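You operate a simulated robot arm through the tools that you are given. There is no shell and no other tool.

The job below is to be done with a simulated robot arm. You get a single attempt, and the scene is never put back.

Task
Stand the jar candle mid-trolley, uncover it, check it on bright and leave it on dim.
Fine: the lid goes beside it on the trolley top. Set down upright: jar candle, candle lid.
Where things are to end (x, y in the base frame): jar candle within 0.07 m of [0.56, 0.21]; candle lid within 0.1 m of [0.57, 0.31].

Only the result counts: the job must be done as asked and must still hold three seconds after the hand-in. Knocking over, shifting, dropping, spilling or breaking anything else fails it. A push-on lid holds only when it is set on centred and level and pressed home; a screw cap is set on level and turned clockwise until tight.

Robot
A 7-joint arm with a two-finger parallel gripper, fixed in place. Base frame: the origin is on the floor under the middle of its stand, x ahead of it, y to its left, z up; the work surface is at about z = 0.83. Units: m, degrees, N and s.
With the tool pointing down near the work surface it reaches from about 0.3 to 0.7 m from the base axis. Its first joint turns from -66.0 to 66.0 degrees. Payload 1.57 kg.
The tool frame sits at the grasp point between the pads (the TCP): z along the fingers, y along the line on which they close. The tips reach 0.03 m beyond it. The gripper opens to 0.11 m. The fingers are 0.024 m wide and 0.012 m thick; the gripper's body (0.048 by 0.112 m) begins 0.078 m behind the TCP.
Orientation is told as [roll, pitch, yaw] about the base's x, y, z axes, in that order, counted from this pose: with the fingers straight down and closing along the base's y, the tool's x points along the base's -x, its y along +y and its z along -z.

Tools
- The arm moves only by the tool nudge_tool. Its argument "moves" is a list of rows, each a list of 7 numbers: the finger opening in cm, from 0 to 11, then the shift along the tool's x, y, z in cm, then the turn, a rotation vector about the tool's x, y, z in degrees. In form: [[jaw, x, y, z, wx, wy, wz], ...]. A call has 1 to 20 rows; each row shifts and turns the commanded pose from where the row before left it, along the tool's axes as they then stand. Each row takes 0.2 s and may step no farther than 0.05 m and 8.6 degrees from the row before; otherwise, or with a gripper value out of range, the whole call is refused. Where a pose cannot be reached the arm comes as near as it can. A force on the tool above 90 N (or 10 N above the force at the start of the call, whichever is more), or a blocked arm, ends the call early, and 0.2 s more pass. Each finger travels about 0.108 m/s and halts on what it meets, pressing with about 39 N; the grip force reading is that of the motor and also rises with nothing between the fingers. The clock runs only during rows and for 0.2 s after the last one: add rows that do not move to give the fingers time. It gives the time, the measured TCP pose, the force on the tool (base axes), the opening and the grip force at its end, in the units of the frame above (readings bear some noise), with the torque about the TCP (base axes, N m) and any sound that the robot's microphone picked up, and new pictures: "pictures" is both (left out), scene, wrist or none.
- Cameras (640 x 400 px; columns grow to the right, rows downward): "scene" is fixed at [0.1517, -0.3883, 1.4088]; the picture's right is [0.90, -0.44, 0.00], its down [-0.28, -0.57, -0.77] and it looks along [0.34, 0.69, -0.63] (base axes); focal length 352 px, centre (320, 200). "wrist" rides on the gripper at [0.07, 0.016, -0.141] in the tool frame; the picture's right is [-0.23, 0.97, 0.00], its down [-0.86, -0.20, -0.48] and it looks along [-0.47, -0.11, 0.88] (tool axes); focal length 222 px, centre (320, 200). There is no depth. A picture from a camera that has moved, and an enlarged one, comes with that camera's place and axes in the base frame and with its lens. The place of the scene camera against the robot may be out by one fixed shift of up to 0.018 m in any direction.
- enlarge(camera, box): a new picture of the part [left, top, right, bottom] of that camera's present view, enlarged. It takes no simulated time.
- hand_in(): hands the job in; it is judged then, once.

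Places have to be worked out from the pictures, the camera data and where the tool is seen. Open the gripper and draw the arm clear of the work before you hand the job in, unless the task says otherwise.

The tools are called after ">>>" as a command line: name --pt "numbers of a row" for each row, then --argument value for the rest, lists and objects as JSON in quotes. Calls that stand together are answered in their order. nudge_tool: Moves the arm, as the interface text tells. Its arguments: {"type":"object","properties":{"moves":{"type":"array"},"pictures":{"type":"string","enum":["both","scene","wrist","none"]}},"required":["moves"]} The other tools are called the same way: enlarge (camera, box) takes an enlarged picture of a part of a camera's view; hand_in () hands the job in.

At the start:

```text
time_s: 0.0
position: [0.3301, 0.0749, 1.1512]
orientation: [0.0, 0.1, 0.0]
ft_force: [-0.7, 0.7, 0.8]
torque: [0.0, -0.01, 0.0]
grip_width: 0.11
gripper_force: 0.0
```

scene: 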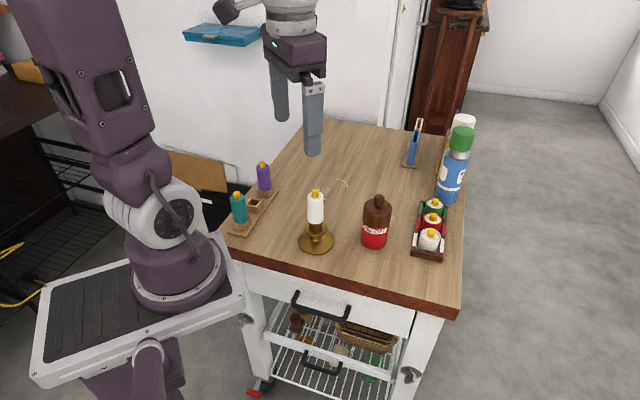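
wrist: 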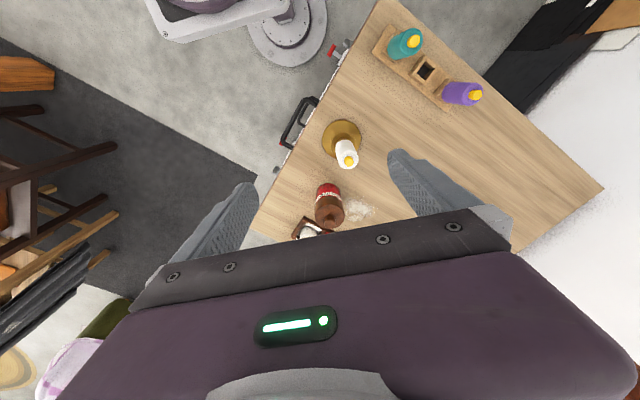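

I begin by looking closely at the trolley top to find out which thing is the jar candle and what its switch is.

>>> enlarge --camera "scene" --box '[340, 100, 500, 270]'

>>> enlarge --camera "scene" --box '[210, 130, 350, 270]'

>>> enlarge --camera "wrist" --box '[280, 0, 520, 240]'

```text
2.35 times, centred on (420, 185) of scene
camera zoom: at [0.1517, -0.3883, 1.4088], right [0.9, -0.44, 0.0], down [-0.28, -0.57, -0.77], along [0.34, 0.69, -0.63], focal length 827 px, centre (85, 235)
```

zoom: 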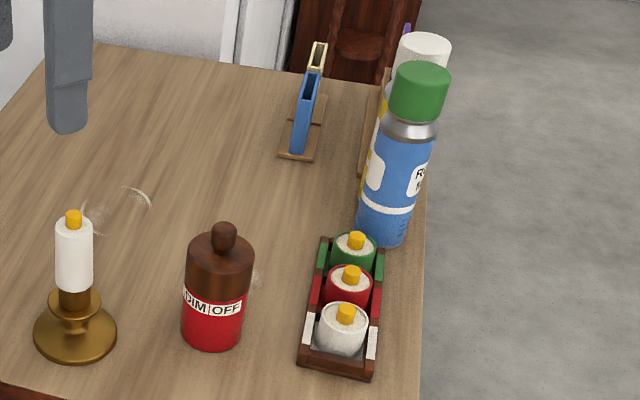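

```text
2.86 times, centred on (280, 200) of scene
camera zoom: at [0.1517, -0.3883, 1.4088], right [0.9, -0.44, 0.0], down [-0.28, -0.57, -0.77], along [0.34, 0.69, -0.63], focal length 1004 px, centre (434, 200)
```

zoom: 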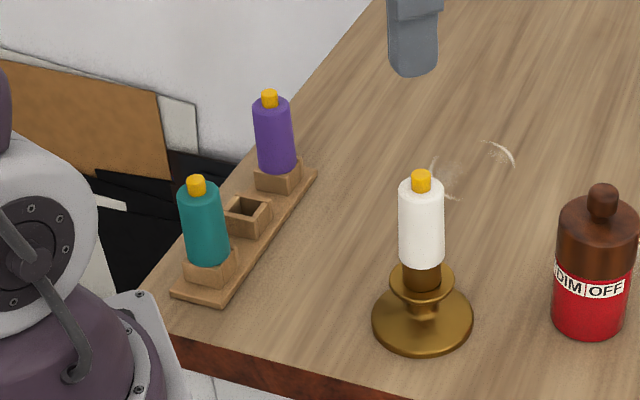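

```text
1.67 times, centred on (400, 120) of wrist
camera zoom: at [0.261, 0.0933, 1.2933], right [0.23, 0.97, 0.0], down [0.86, -0.2, 0.48], along [0.47, -0.11, -0.88], focal length 370 px, centre (187, 333)
```

zoom: 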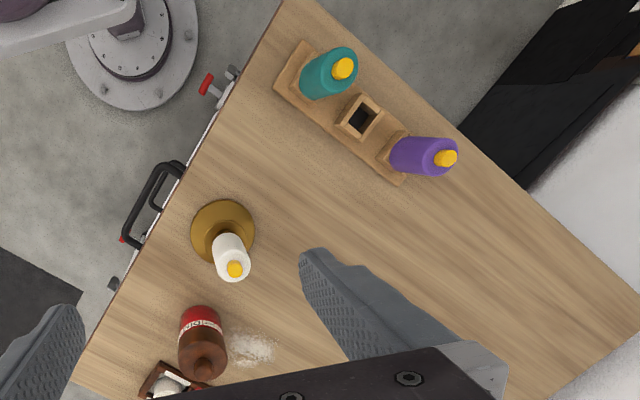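

The jar candle looks like the red jar with the dark knobbed lid and a DIM/OFF band, at about (0.52, 0.07) with its top near z 0.95. The candlestick stands near (0.385, 0.105) with its top near 0.99. I move the wrist camera closer, staying high, to read the band.

>>> nudge_tool --pt "11 -4 0.4 2 0 0 0" --pt "11 -4 0.4 3 0 0 0" --pt "11 -3 0 3 0 0 0" --pt "11 0 0 0 0 0 0"

```text
refused: row 2 steps farther than a row can; nothing moved
```

That row was just over the step limit, and nothing moved. I shorten the steps and repeat.

>>> nudge_tool --pt "11 -4 0.4 2 0 0 0" --pt "11 -4 0.4 2 0 0 0" --pt "11 -3 0 3 0 0 0" --pt "11 0 0 1 0 0 0" --pt "11 0 0 0 0 0 0"

```text
time_s: 1.2
position: [0.4415, 0.0841, 1.0727]
orientation: [0.0, 0.1, 0.0]
ft_force: [0.0, -0.6, 0.3]
torque: [0.0, -0.01, 0.0]
grip_width: 0.1102
gripper_force: 0.0
camera wrist: at [0.3711, 0.1011, 1.2128], right [0.23, 0.97, 0.0], down [0.86, -0.2, 0.48], along [0.47, -0.11, -0.88], focal length 222 px, centre (320, 200)
```

scene: 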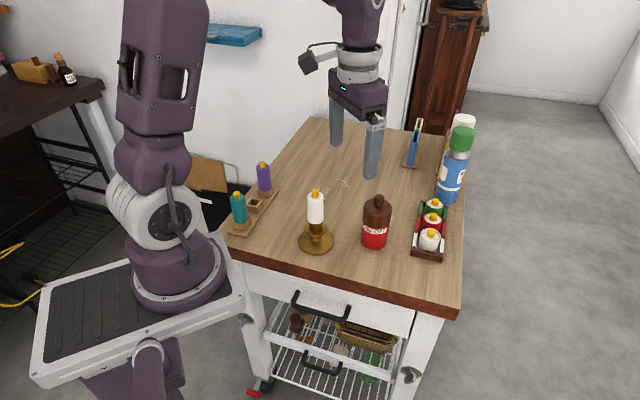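
wrist: 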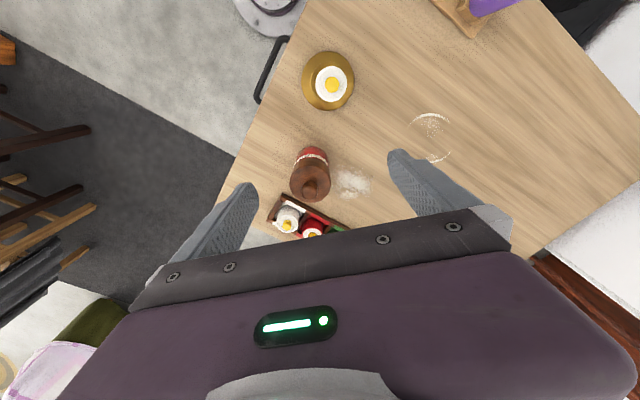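

The wrist camera now sees the jar from above. I enlarge it in both views to read the band and judge the lid.

>>> enlarge --camera "wrist" --box '[260, 130, 380, 240]'

>>> enlarge --camera "scene" --box '[345, 185, 415, 255]'

>>> enlarge --camera "wrist" --box '[380, 90, 500, 190]'

>>> enlarge --camera "scene" --box '[370, 90, 510, 210]'

```text
3.64 times, centred on (320, 185) of wrist
camera zoom: at [0.3711, 0.1011, 1.2128], right [0.23, 0.97, 0.0], down [0.86, -0.2, 0.48], along [0.47, -0.11, -0.88], focal length 808 px, centre (320, 254)
```

zoom: 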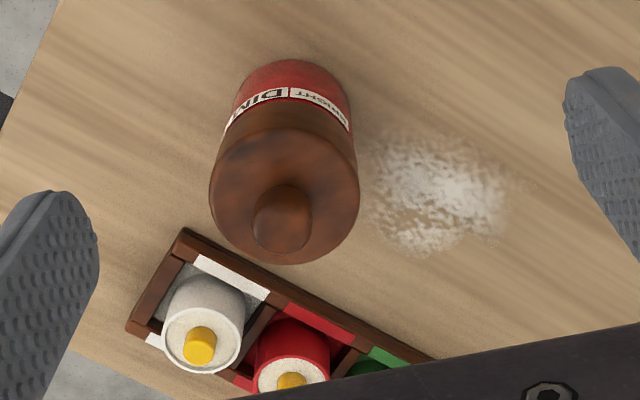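

```text
5.71 times, centred on (380, 220) of scene
camera zoom: at [0.1517, -0.3883, 1.4088], right [0.9, -0.44, 0.0], down [-0.28, -0.57, -0.77], along [0.34, 0.69, -0.63], focal length 2009 px, centre (-23, 86)
```

zoom: 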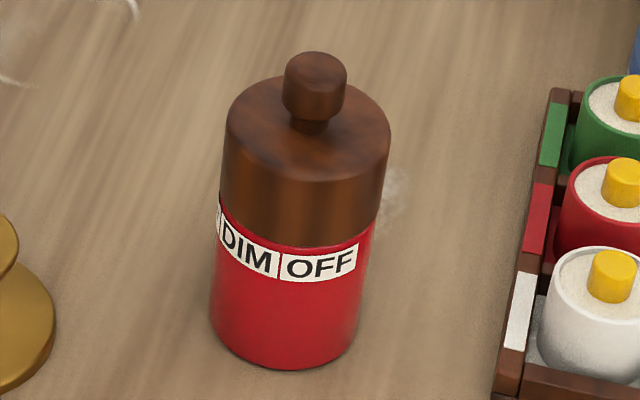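

```text
4.00 times, centred on (440, 140) of wrist
camera zoom: at [0.3711, 0.1011, 1.2128], right [0.23, 0.97, 0.0], down [0.86, -0.2, 0.48], along [0.47, -0.11, -0.88], focal length 888 px, centre (-160, 440)
```

zoom: 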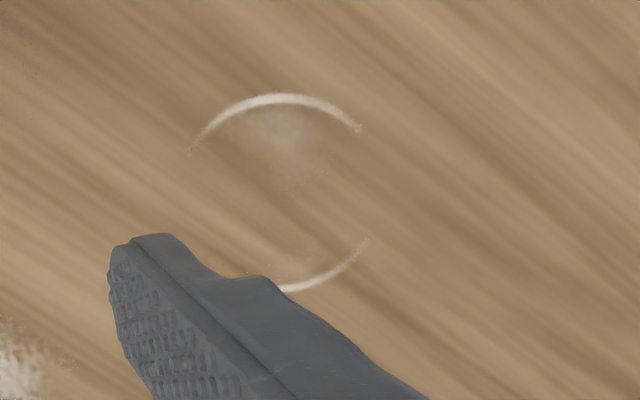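

```text
3.33 times, centred on (440, 150) of scene
camera zoom: at [0.1517, -0.3883, 1.4088], right [0.9, -0.44, 0.0], down [-0.28, -0.57, -0.77], along [0.34, 0.69, -0.63], focal length 1172 px, centre (-80, 367)
```

zoom: 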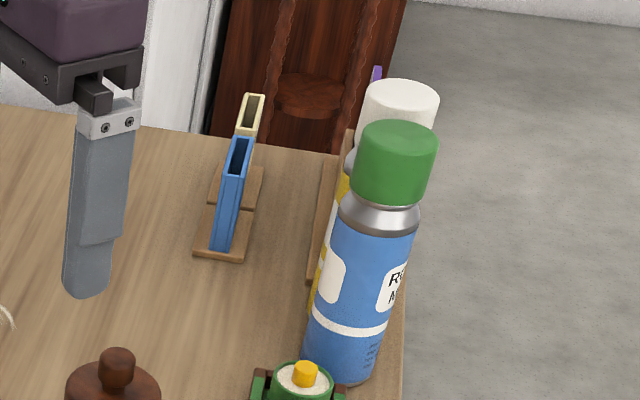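

The band reads BRIGHT | DIM | OFF around the top of the body, and the dark lid has a round knob. I put the jar axis at about (0.496, 0.058), the knob top near z 0.947 and the lid base near z 0.897. I move over the knob and stay above it to check the alignment.

>>> nudge_tool --pt "11 -3 -1.3 0 0 0 0" --pt "11 -2.4 -1.3 0 0 0 0" --pt "11 0 0 3 0 0 0" --pt "11 0 0 2.5 0 0 0" --pt "11 0 0 0 0 0 0"

```text
time_s: 2.4
position: [0.4933, 0.0572, 1.0157]
orientation: [0.2, 0.0, 0.0]
ft_force: [0.3, -1.1, 0.2]
torque: [-0.02, -0.03, 0.02]
grip_width: 0.1099
gripper_force: 0.0
camera wrist: at [0.4245, 0.0753, 1.1579], right [0.23, 0.97, 0.0], down [0.86, -0.2, 0.48], along [0.47, -0.11, -0.88], focal length 222 px, centre (320, 200)
```

scene: 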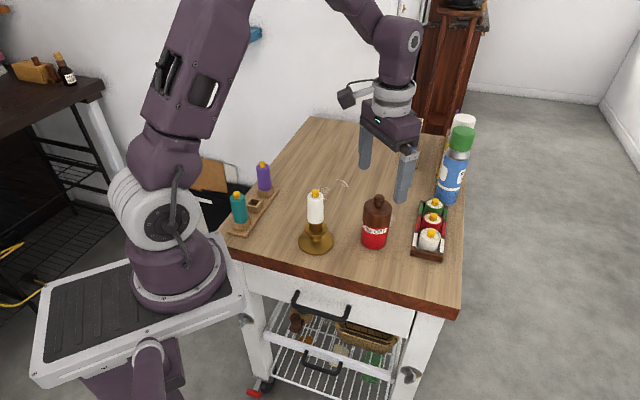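
wrist: 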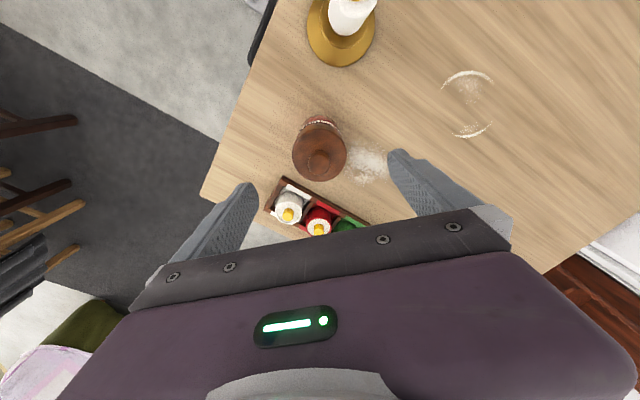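

The knob appears near (320, 160), about where the axis under the tool should project. I enlarge to refine it.

>>> enlarge --camera "wrist" --box '[280, 100, 380, 200]'

```text
4.00 times, centred on (330, 150) of wrist
camera zoom: at [0.4245, 0.0753, 1.1579], right [0.23, 0.97, 0.0], down [0.86, -0.2, 0.48], along [0.47, -0.11, -0.88], focal length 888 px, centre (280, 400)
```

zoom: 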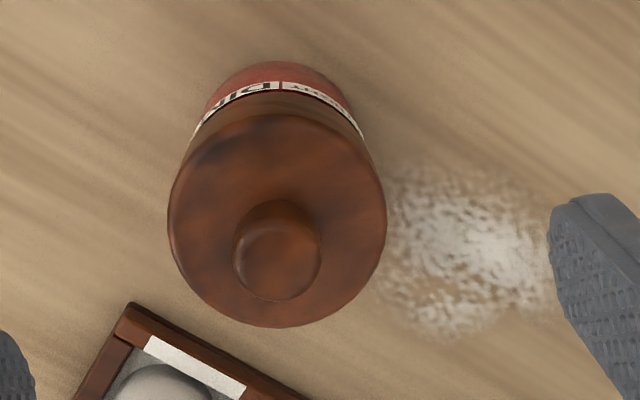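

The jar axis comes out at (0.495, 0.058), so the tool is within 2 mm. I descend until the fingertips straddle the knob just above the lid, then close.

>>> nudge_tool --pt "11 -0.2 0.1 2.5 0 0 0" --pt "11 0 0 2.0 0 0 0" --pt "11 0 0 1.2 0 0 0" --pt "11 0 0 0 0 0 0"

```text
time_s: 3.4
position: [0.4966, 0.0588, 0.9586]
orientation: [-0.1, 0.0, -0.1]
ft_force: [-0.1, 0.4, 0.1]
torque: [0.0, -0.04, 0.0]
grip_width: 0.1098
gripper_force: 0.0
camera wrist: at [0.4268, 0.0764, 1.1007], right [0.23, 0.97, 0.0], down [0.86, -0.2, 0.48], along [0.47, -0.11, -0.88], focal length 222 px, centre (320, 200)
```

scene: 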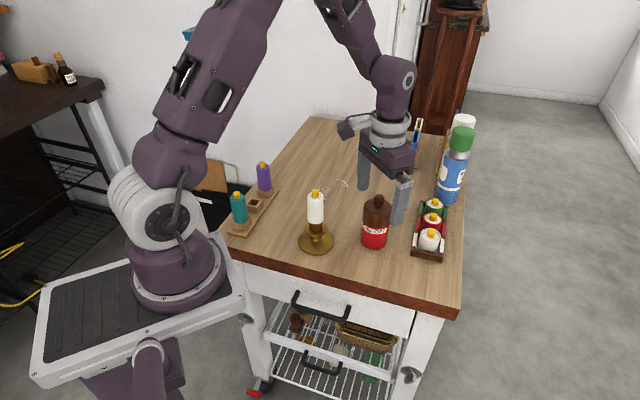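
wrist: 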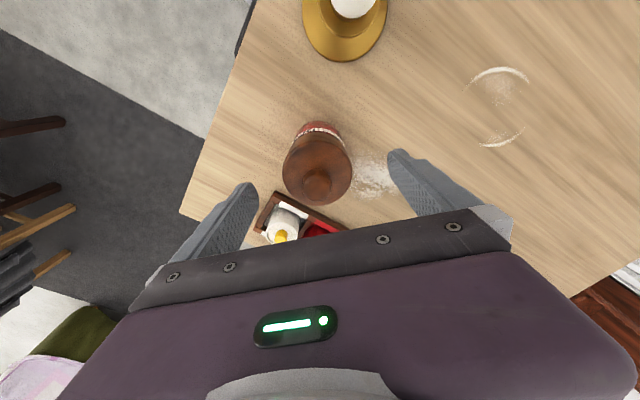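

The knob sits between the fingertips in the wrist picture and there is no contact force. I close on it gently and watch the width.

>>> nudge_tool --pt "6 0 0 0 0 0 0" --pt "3 0 0 0 0 0 0" --pt "1.5 0 0 0 0 0 0" --pt "1.5 0 0 0 0 0 0" --pt "1.5 0 0 0 0 0 0"

>>> enlarge --camera "wrist" --box '[240, 100, 400, 260]'

>>> enlarge --camera "scene" --box '[335, 120, 455, 260]'

```text
time_s: 4.6
position: [0.4958, 0.0581, 0.9595]
orientation: [0.1, 0.0, 0.0]
ft_force: [0.9, -2.2, -0.3]
torque: [-0.13, -0.03, -0.04]
grip_width: 0.0561
gripper_force: 38.7
camera wrist: at [0.4268, 0.0764, 1.101], right [0.23, 0.97, 0.0], down [0.86, -0.2, 0.48], along [0.47, -0.11, -0.88], focal length 222 px, centre (320, 200)
```

scene: 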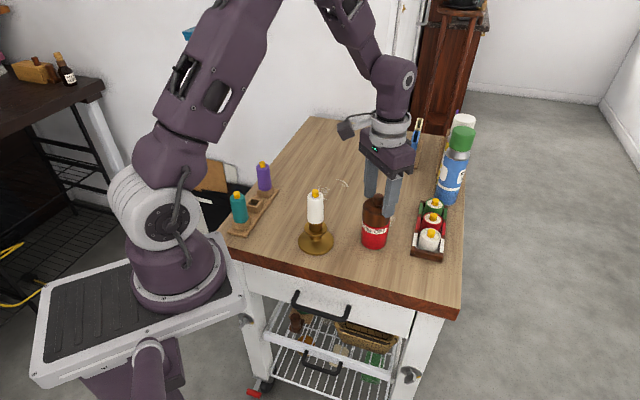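
wrist: 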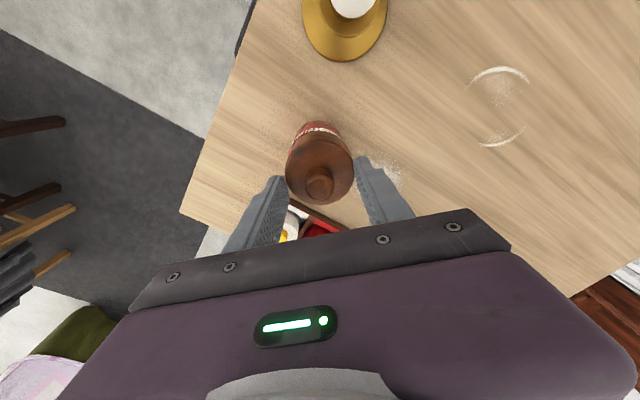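

```text
2.50 times, centred on (320, 180) of wrist
camera zoom: at [0.4268, 0.0764, 1.101], right [0.23, 0.97, 0.0], down [0.86, -0.2, 0.48], along [0.47, -0.11, -0.88], focal length 555 px, centre (320, 250)
```

zoom: 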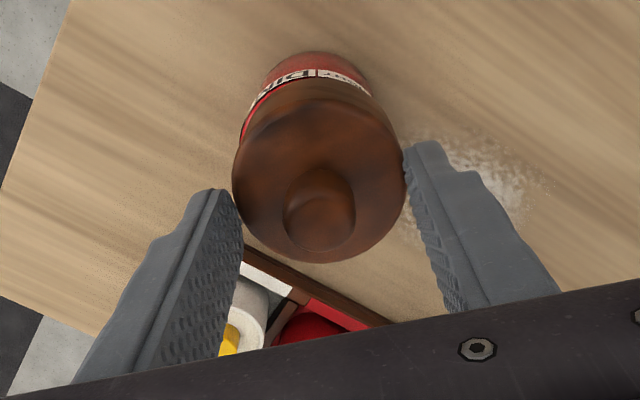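

```text
2.86 times, centred on (395, 190) of scene
camera zoom: at [0.1517, -0.3884, 1.4088], right [0.9, -0.44, 0.0], down [-0.28, -0.57, -0.77], along [0.34, 0.69, -0.63], focal length 1004 px, centre (106, 229)
```

zoom: 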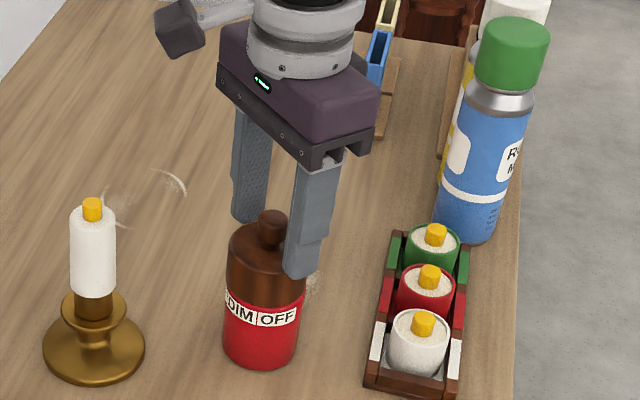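

The fingers stopped at 0.056 m on the sides of the lid, so they hold the lid and not the knob. That is a centred grip with the tips above the jar body. I test a small straight lift to see whether the lid comes off alone.

>>> nudge_tool --pt "1.5 0 0 -0.3 0 0 0" --pt "1.5 0 0 -0.3 0 0 0" --pt "1.5 0 0 -0.4 0 0 0" --pt "1.5 0 0 0 0 0 0"

>>> enlarge --camera "scene" --box '[335, 160, 435, 260]'

>>> enlarge --camera "wrist" --box '[240, 100, 400, 260]'

```text
time_s: 5.6
position: [0.4975, 0.0583, 0.9693]
orientation: [0.0, -0.1, 0.0]
ft_force: [-0.3, -0.3, -0.9]
torque: [0.0, 0.0, -0.01]
grip_width: 0.0565
gripper_force: 39.5
camera wrist: at [0.4269, 0.0762, 1.1111], right [0.23, 0.97, 0.0], down [0.85, -0.2, 0.48], along [0.47, -0.11, -0.88], focal length 222 px, centre (320, 200)
```

scene: 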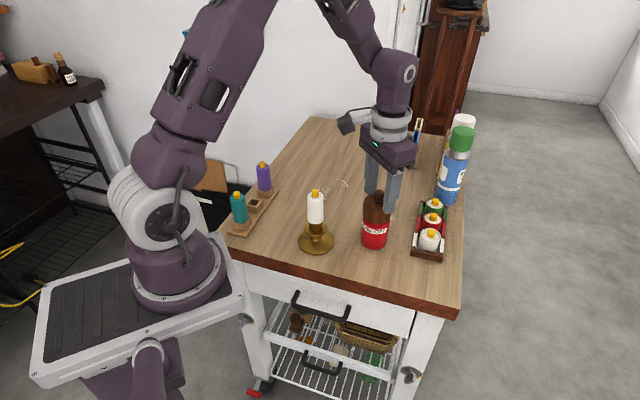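
wrist: 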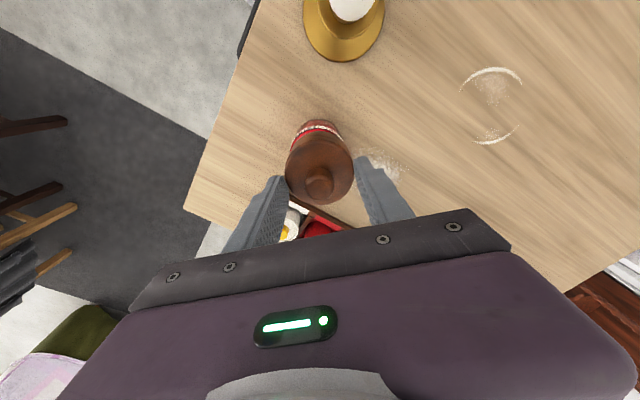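

```text
4.00 times, centred on (385, 210) of scene
camera zoom: at [0.1517, -0.3883, 1.4088], right [0.9, -0.44, 0.0], down [-0.28, -0.57, -0.77], along [0.34, 0.69, -0.63], focal length 1406 px, centre (60, 160)
```

zoom: 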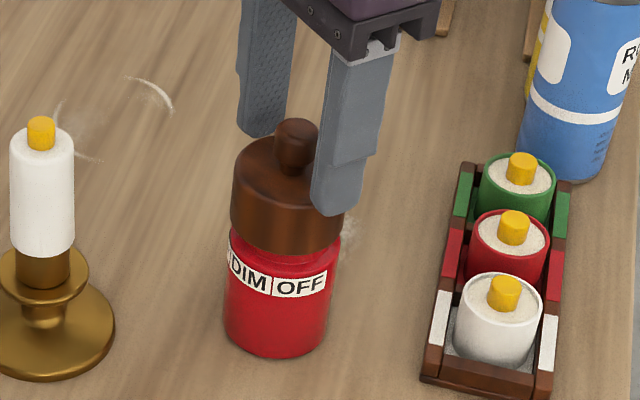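

```text
2.50 times, centred on (320, 180) of wrist
camera zoom: at [0.4269, 0.0762, 1.1111], right [0.23, 0.97, 0.0], down [0.85, -0.2, 0.48], along [0.47, -0.11, -0.88], focal length 555 px, centre (320, 250)
```

zoom: 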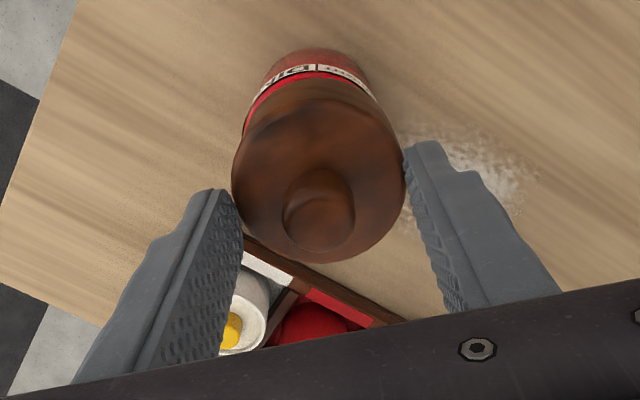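

The lid lifted free and the jar stayed put, so it is a lift-off lid. I raise it well clear and carry it towards (0.575, 0.335).

>>> nudge_tool --pt "1.5 0 0 -2 0 0 0" --pt "1.5 0 0 -3 0 0 0" --pt "1.5 0 0 -4 0 0 0" --pt "1.5 -1.3 4.6 0 0 0 0" --pt "1.5 -1.3 4.6 0 0 0 0" --pt "1.5 -1.3 4.6 0 0 0 0" --pt "1.5 -1.3 4.6 0 0 0 0" --pt "1.5 -1.3 4.6 0 0 0 0" --pt "1.5 -1.3 4.6 0 0 0 0" --pt "1.5 0 0 0 0 0 0" --pt "1.5 0 0 0 0 0 0"

>>> enlarge --camera "scene" --box '[335, 160, 435, 260]'

```text
time_s: 8.0
position: [0.5647, 0.3253, 1.0596]
orientation: [0.1, 0.0, 0.0]
ft_force: [0.0, 0.3, -0.9]
torque: [-0.01, 0.02, -0.01]
grip_width: 0.0559
gripper_force: 39.1
out of reach, approached as far as the arm can: row 9
camera wrist: at [0.4942, 0.3431, 1.2003], right [0.23, 0.97, 0.0], down [0.86, -0.2, 0.48], along [0.47, -0.11, -0.88], focal length 222 px, centre (320, 200)
```

scene: 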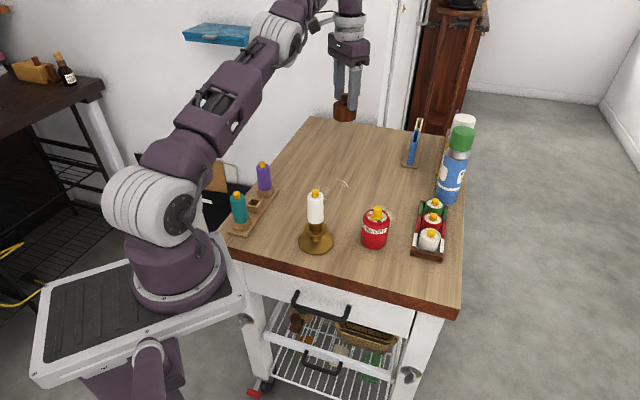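
wrist: 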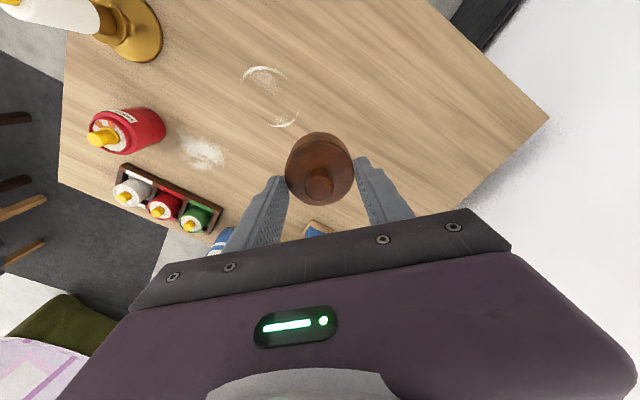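

```text
4.00 times, centred on (385, 210) of scene
camera zoom: at [0.1517, -0.3883, 1.4088], right [0.9, -0.44, 0.0], down [-0.28, -0.57, -0.77], along [0.34, 0.69, -0.63], focal length 1406 px, centre (60, 160)
```

zoom: 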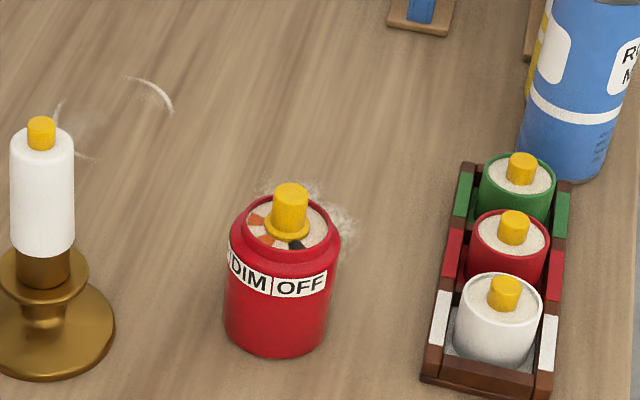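

The lid is off and held at (0.565, 0.325), which is inside its zone. The open jar shows a yellow dial on top with sectors matching the band. I lower the lid most of the way.

>>> nudge_tool --pt "1.5 0 0 4 0 0 0" --pt "1.5 0 0 4 0 0 0" --pt "1.5 0 0 4 0 0 0" --pt "1.5 0 0 2 0 0 0" --pt "1.5 0 0 0 0 0 0"

>>> enlarge --camera "scene" --box '[290, 60, 410, 200]'

```text
time_s: 9.2
position: [0.5639, 0.3256, 0.9197]
orientation: [0.0, 0.0, 0.0]
ft_force: [0.5, 1.1, -0.2]
torque: [0.03, -0.01, 0.0]
grip_width: 0.0559
gripper_force: 38.8
camera wrist: at [0.4942, 0.3429, 1.0605], right [0.23, 0.97, 0.0], down [0.86, -0.2, 0.48], along [0.47, -0.11, -0.88], focal length 222 px, centre (320, 200)
```

scene: 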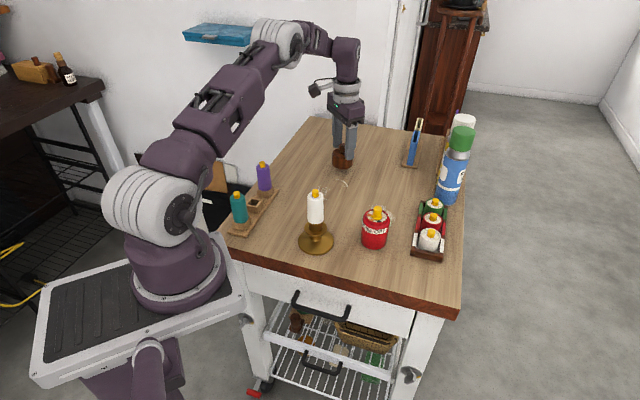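
wrist: 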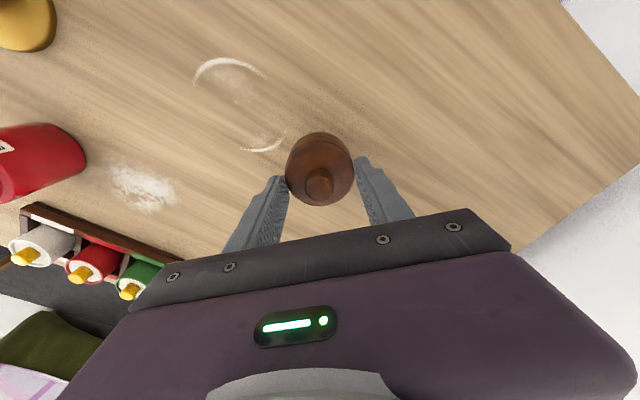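

```text
2.86 times, centred on (350, 130) of scene
camera zoom: at [0.1517, -0.3883, 1.4088], right [0.9, -0.44, 0.0], down [-0.28, -0.57, -0.77], along [0.34, 0.69, -0.63], focal length 1004 px, centre (234, 400)
```

zoom: 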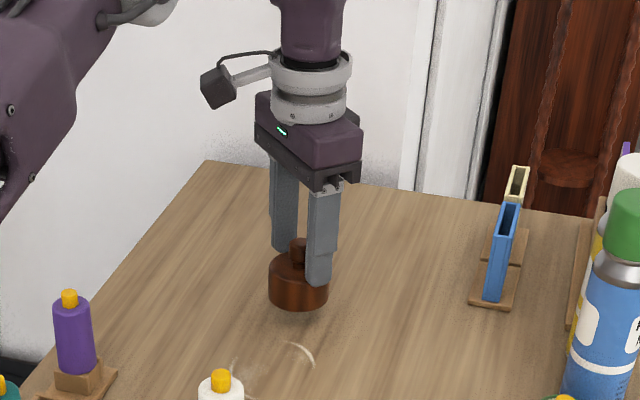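

The lid hangs level with its base about 3 cm above the wood. I go down 2 cm and then in small steps, looking for contact.

>>> nudge_tool --pt "1.5 0 0 1.2 0 0 0" --pt "1.5 0 0 0.8 0 0 0" --pt "1.5 0 0 0.3 0 0 0" --pt "1.5 0 0 0.3 0 0 0" --pt "1.5 0 0 0 0 0 0"

>>> enlarge --camera "scene" --box '[310, 110, 380, 190]'

```text
time_s: 10.4
position: [0.5648, 0.3255, 0.895]
orientation: [0.0, 0.0, 0.0]
ft_force: [0.1, 0.2, 0.4]
torque: [0.01, 0.01, 0.03]
grip_width: 0.0559
gripper_force: 38.9
camera wrist: at [0.4949, 0.3433, 1.035], right [0.23, 0.97, 0.0], down [0.86, -0.2, 0.48], along [0.47, -0.11, -0.88], focal length 222 px, centre (320, 200)
```

scene: 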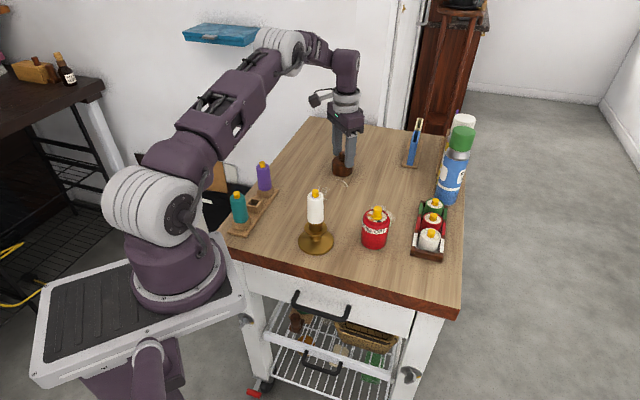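
wrist: 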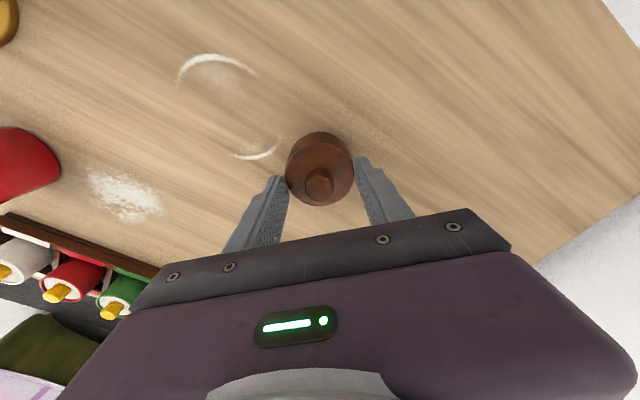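

```text
5.00 times, centred on (345, 150) of scene
camera zoom: at [0.1517, -0.3883, 1.4088], right [0.9, -0.44, 0.0], down [-0.28, -0.57, -0.77], along [0.34, 0.69, -0.63], focal length 1758 px, centre (195, 450)
```

zoom: 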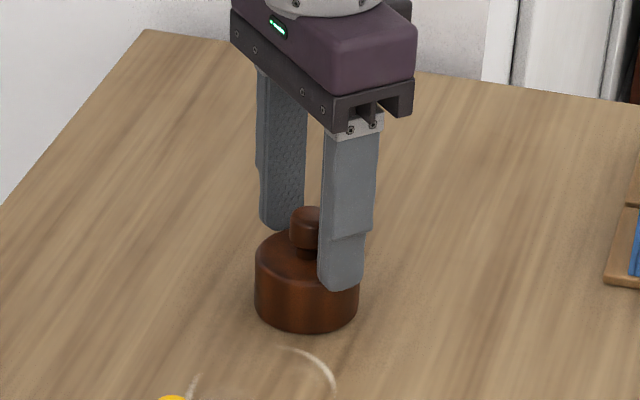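

There is no contact yet and the base is about 1 cm up. I continue down in 2 mm steps.

>>> nudge_tool --pt "1.5 0 0 0.2 0 0 0" --pt "1.5 0 0 0.2 0 0 0" --pt "1.5 0 0 0.1 0 0 0" --pt "1.5 0 0 0 0 0 0" --pictures "none"

>>> enlarge --camera "scene" --box '[310, 110, 380, 190]'

```text
time_s: 11.4
position: [0.5653, 0.3258, 0.8911]
orientation: [0.2, -0.2, 0.0]
ft_force: [-5.7, -3.7, 38.7]
torque: [-0.22, 0.13, -0.41]
grip_width: 0.056
gripper_force: 39.0
```

```text
5.00 times, centred on (345, 150) of scene
camera zoom: at [0.1509, -0.3888, 1.4088], right [0.9, -0.44, 0.0], down [-0.28, -0.57, -0.77], along [0.34, 0.69, -0.63], focal length 1758 px, centre (195, 450)
```

zoom: 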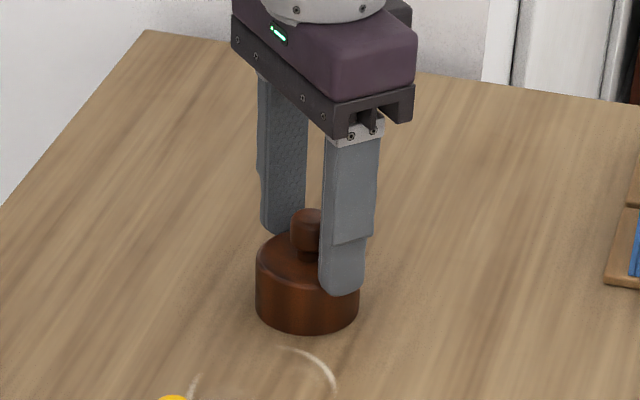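

The lid is down: 38.7 N upward. I ease back 2 mm, open, and rise clear.

>>> nudge_tool --pt "1.5 0 0 -0.2 0 0 0" --pt "1.5 0 0 0 0 0 0" --pt "7 0 0 0 0 0 0" --pt "8 0 0 0 0 0 0" --pt "8 0 0 0 0 0 0" --pt "8 0 0 -3 0 0 0" --pt "8 0 0 -4 0 0 0" --pt "8 0 0 -4 0 0 0" --pt "8 0 0 0 0 0 0"

>>> enlarge --camera "scene" --box '[310, 110, 380, 190]'

```text
time_s: 13.4
position: [0.5647, 0.3262, 1.0027]
orientation: [0.0, 0.0, -0.1]
ft_force: [-0.1, -0.7, 0.4]
torque: [-0.02, 0.0, 0.02]
grip_width: 0.0801
gripper_force: 0.2
camera wrist: at [0.4945, 0.3434, 1.1432], right [0.23, 0.97, 0.0], down [0.86, -0.2, 0.48], along [0.47, -0.11, -0.88], focal length 222 px, centre (320, 200)
```

scene: 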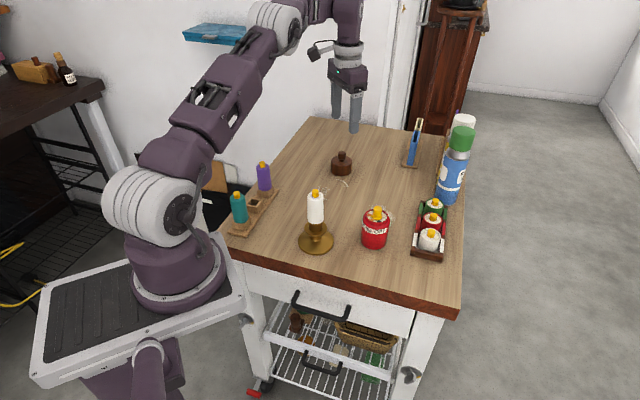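
wrist: 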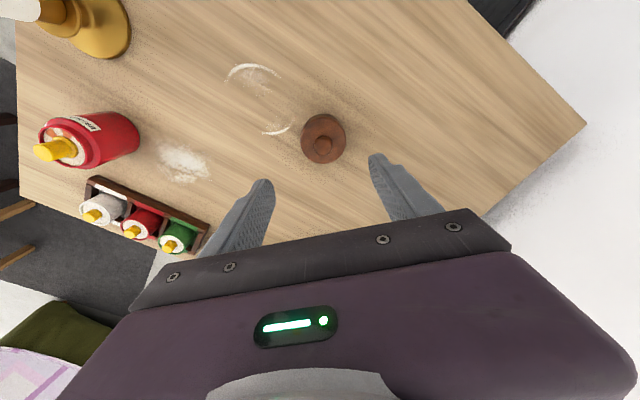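

```text
5.00 times, centred on (345, 150) of scene
camera zoom: at [0.1517, -0.3884, 1.4088], right [0.9, -0.44, 0.0], down [-0.28, -0.57, -0.77], along [0.34, 0.69, -0.63], focal length 1758 px, centre (195, 450)
```

zoom: 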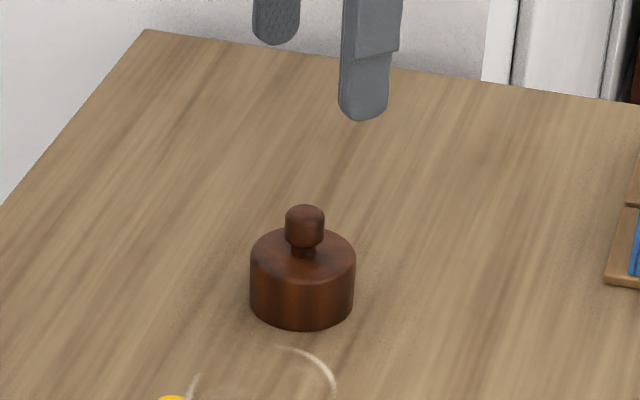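

The lid stands upright at about (0.565, 0.326). I return above the jar to study the dial.

>>> nudge_tool --pt "11 0 0 -3 0 0 0" --pt "11 1.2 -4.5 0 0 0 0" --pt "11 1.2 -4.5 0 0 0 0" --pt "11 1.2 -4.5 0 0 0 0" --pt "11 1.2 -4.5 0 0 0 0" --pt "11 1.2 -4.5 0 0 0 0" --pt "11 1.0 -4.3 0 0 0 0" --pt "11 0 0 1 0 0 0" --pt "11 0 0 0 0 0 0"

>>> enlarge --camera "wrist" --box '[270, 100, 370, 200]'

>>> enlarge --camera "scene" --box '[350, 195, 410, 255]'

```text
time_s: 15.4
position: [0.4952, 0.0569, 1.0207]
orientation: [0.0, 0.0, 0.0]
ft_force: [-0.8, -0.4, 0.2]
torque: [-0.02, -0.02, 0.01]
grip_width: 0.11
gripper_force: 0.0
camera wrist: at [0.4247, 0.0754, 1.162], right [0.23, 0.97, 0.0], down [0.85, -0.2, 0.48], along [0.47, -0.11, -0.88], focal length 222 px, centre (320, 200)
```

scene: 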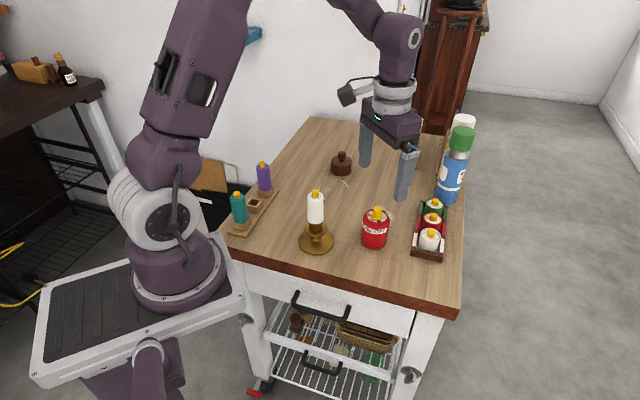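
wrist: 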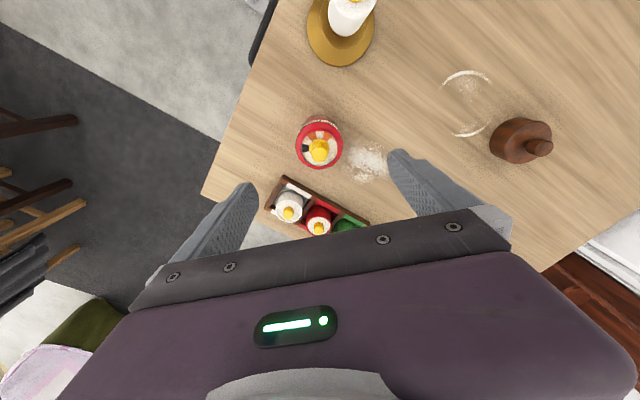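

```text
4.00 times, centred on (320, 150) of wrist
camera zoom: at [0.4247, 0.0754, 1.162], right [0.23, 0.97, 0.0], down [0.85, -0.2, 0.48], along [0.47, -0.11, -0.88], focal length 888 px, centre (320, 400)
```

zoom: 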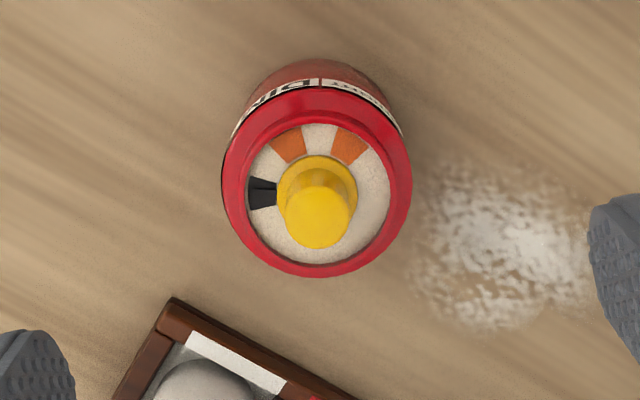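

```text
6.67 times, centred on (380, 225) of scene
camera zoom: at [0.1517, -0.3884, 1.4088], right [0.9, -0.44, 0.0], down [-0.28, -0.57, -0.77], along [0.34, 0.69, -0.63], focal length 2344 px, centre (-80, 33)
```

zoom: 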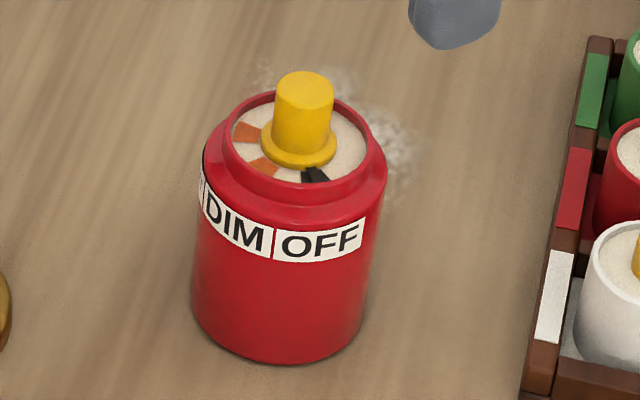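

The dial is a yellow round knob. A black mark lies at OFF, and two orange marks lie further round, clockwise from above. I enlarge more to see which part is the pointer.

>>> enlarge --camera "wrist" --box '[295, 115, 345, 175]'

>>> enlarge --camera "scene" --box '[360, 200, 395, 225]'

```text
6.67 times, centred on (320, 145) of wrist
camera zoom: at [0.4247, 0.0754, 1.162], right [0.23, 0.97, 0.0], down [0.85, -0.2, 0.48], along [0.47, -0.11, -0.88], focal length 1481 px, centre (320, 567)
```

zoom: 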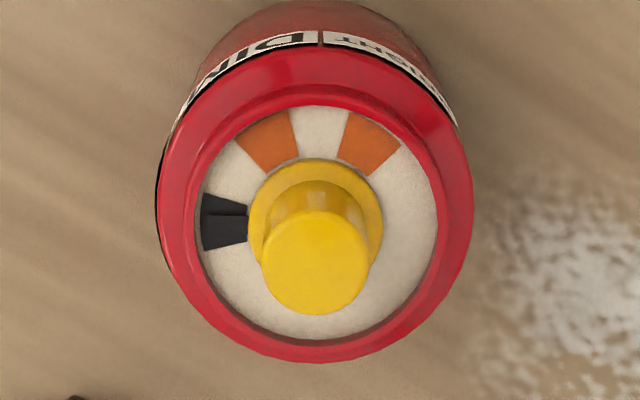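

```text
16.00 times, centred on (378, 212) of scene
camera zoom: at [0.1517, -0.3884, 1.4088], right [0.9, -0.44, 0.0], down [-0.28, -0.57, -0.77], along [0.34, 0.69, -0.63], focal length 5625 px, centre (-600, 0)
```

zoom: 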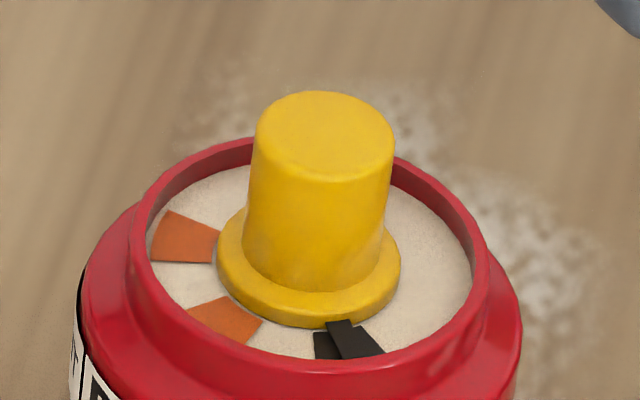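

The raised black pointer on the dial's flange sits on the OFF mark. DIM is about 60° clockwise from above and BRIGHT about 120°. Before moving the jar I check how near the wrist camera housing would come to the candlestick, which stands at about (0.383, 0.11).

>>> enlarge --camera "scene" --box '[290, 60, 430, 260]'

```text
2.00 times, centred on (360, 160) of scene
camera zoom: at [0.1517, -0.3884, 1.4088], right [0.9, -0.44, 0.0], down [-0.28, -0.57, -0.77], along [0.34, 0.69, -0.63], focal length 703 px, centre (240, 280)
```

zoom: 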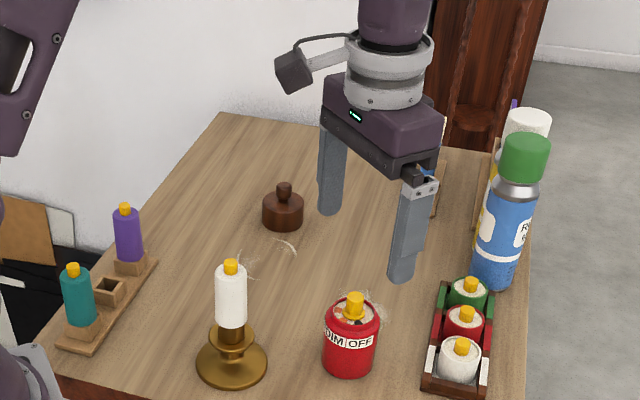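

The housing keeps about 2 cm of sideways clearance from the candle and stays above it. I open to 8 cm and lower around the jar body, to TCP z 0.885.

>>> nudge_tool --pt "8 0 0.1 0 0 0 0" --pt "8 0 0 0 0 0 0" --pt "8 0 0 4 0 0 0" --pt "8 0 0 4 0 0 0" --pt "8 0 0 3 0 0 0" --pt "8 0 0 2.6 0 0 0" --pt "8 0 0 0 0 0 0"

>>> enlarge --camera "wrist" --box '[240, 100, 400, 260]'

>>> enlarge --camera "scene" --box '[290, 120, 450, 260]'

```text
time_s: 17.0
position: [0.4941, 0.0597, 0.8841]
orientation: [0.0, 0.1, 0.0]
ft_force: [-0.9, 0.2, 0.3]
torque: [-0.05, 0.04, -0.05]
grip_width: 0.0799
gripper_force: 0.2
camera wrist: at [0.4244, 0.0768, 1.0255], right [0.23, 0.97, 0.0], down [0.86, -0.2, 0.48], along [0.47, -0.11, -0.88], focal length 222 px, centre (320, 200)
```

scene: 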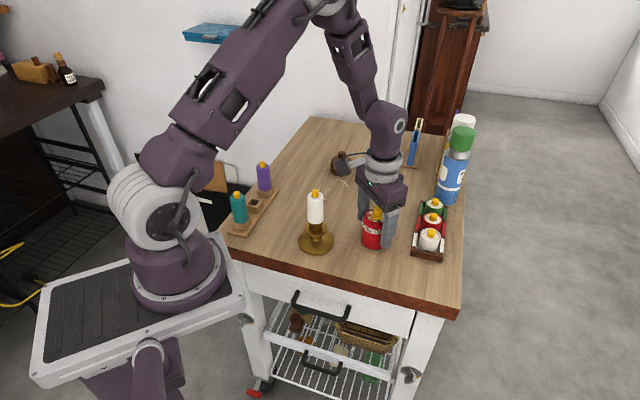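
wrist: 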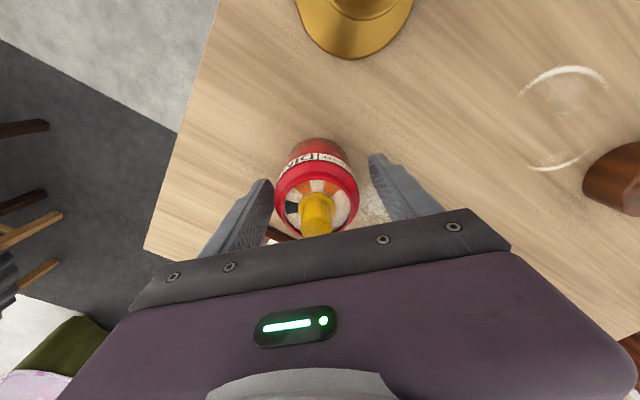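

```text
2.50 times, centred on (320, 180) of wrist
camera zoom: at [0.4244, 0.0768, 1.0255], right [0.23, 0.97, 0.0], down [0.86, -0.2, 0.48], along [0.47, -0.11, -0.88], focal length 555 px, centre (320, 250)
```

zoom: 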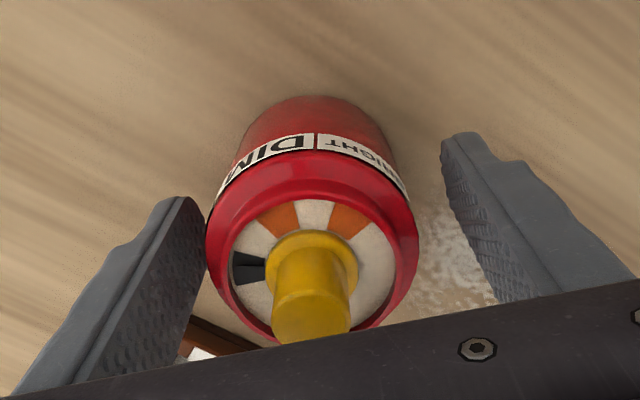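

```text
2.86 times, centred on (370, 190) of scene
camera zoom: at [0.1517, -0.3883, 1.4088], right [0.9, -0.44, 0.0], down [-0.28, -0.57, -0.77], along [0.34, 0.69, -0.63], focal length 1004 px, centre (177, 229)
```

zoom: 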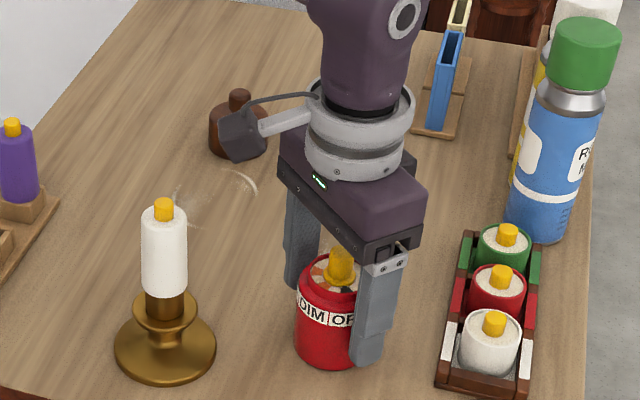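

The jar is between the fingers and slightly towards −y. I shift 2 mm, close on the body, and lift slightly as a test.

>>> nudge_tool --pt "8 0 -0.2 0 0 0 0" --pt "5 0 0 0 0 0 0" --pt "4 0 0 0 0 0 0" --pt "4 0 0 0 0 0 0" --pt "4 0 0 -0.5 0 0 0" --pt "4 0 0 -0.5 0 0 0" --pt "4 0 0 0 0 0 0"

>>> enlarge --camera "scene" --box '[290, 120, 450, 260]'

```text
time_s: 18.6
position: [0.4938, 0.057, 0.8953]
orientation: [0.1, 0.0, 0.0]
ft_force: [0.2, 0.9, -4.3]
torque: [0.02, 0.01, 0.0]
grip_width: 0.0572
gripper_force: 39.0
camera wrist: at [0.424, 0.0744, 1.036], right [0.23, 0.97, 0.0], down [0.86, -0.2, 0.48], along [0.47, -0.11, -0.88], focal length 222 px, centre (320, 200)
```

scene: 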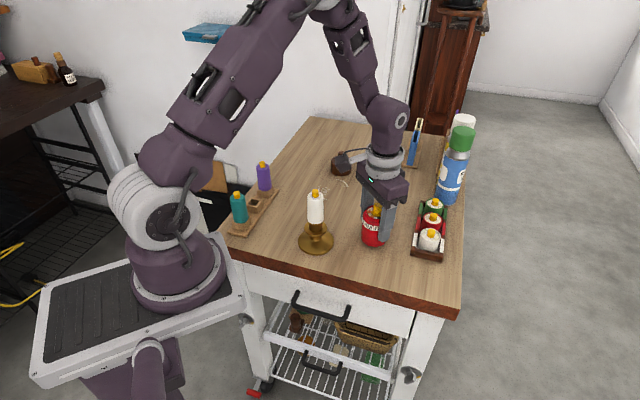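
wrist: 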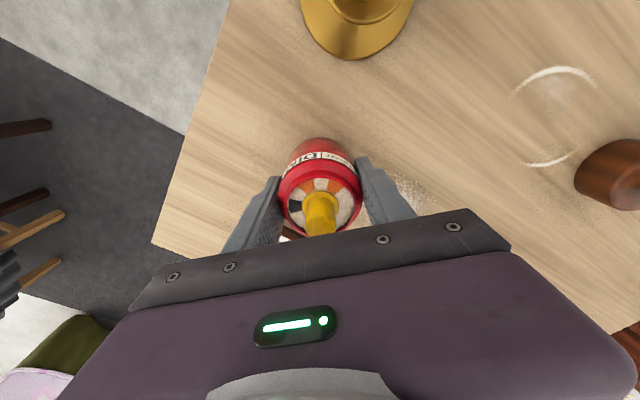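

```text
2.86 times, centred on (370, 190) of scene
camera zoom: at [0.1518, -0.3883, 1.4088], right [0.9, -0.44, 0.0], down [-0.28, -0.57, -0.77], along [0.34, 0.69, -0.63], focal length 1004 px, centre (177, 229)
```

zoom: 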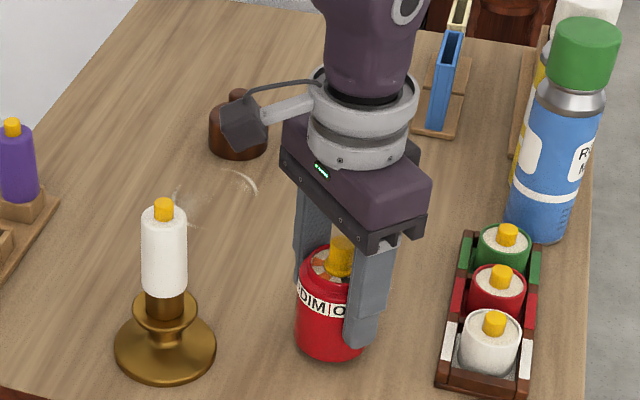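

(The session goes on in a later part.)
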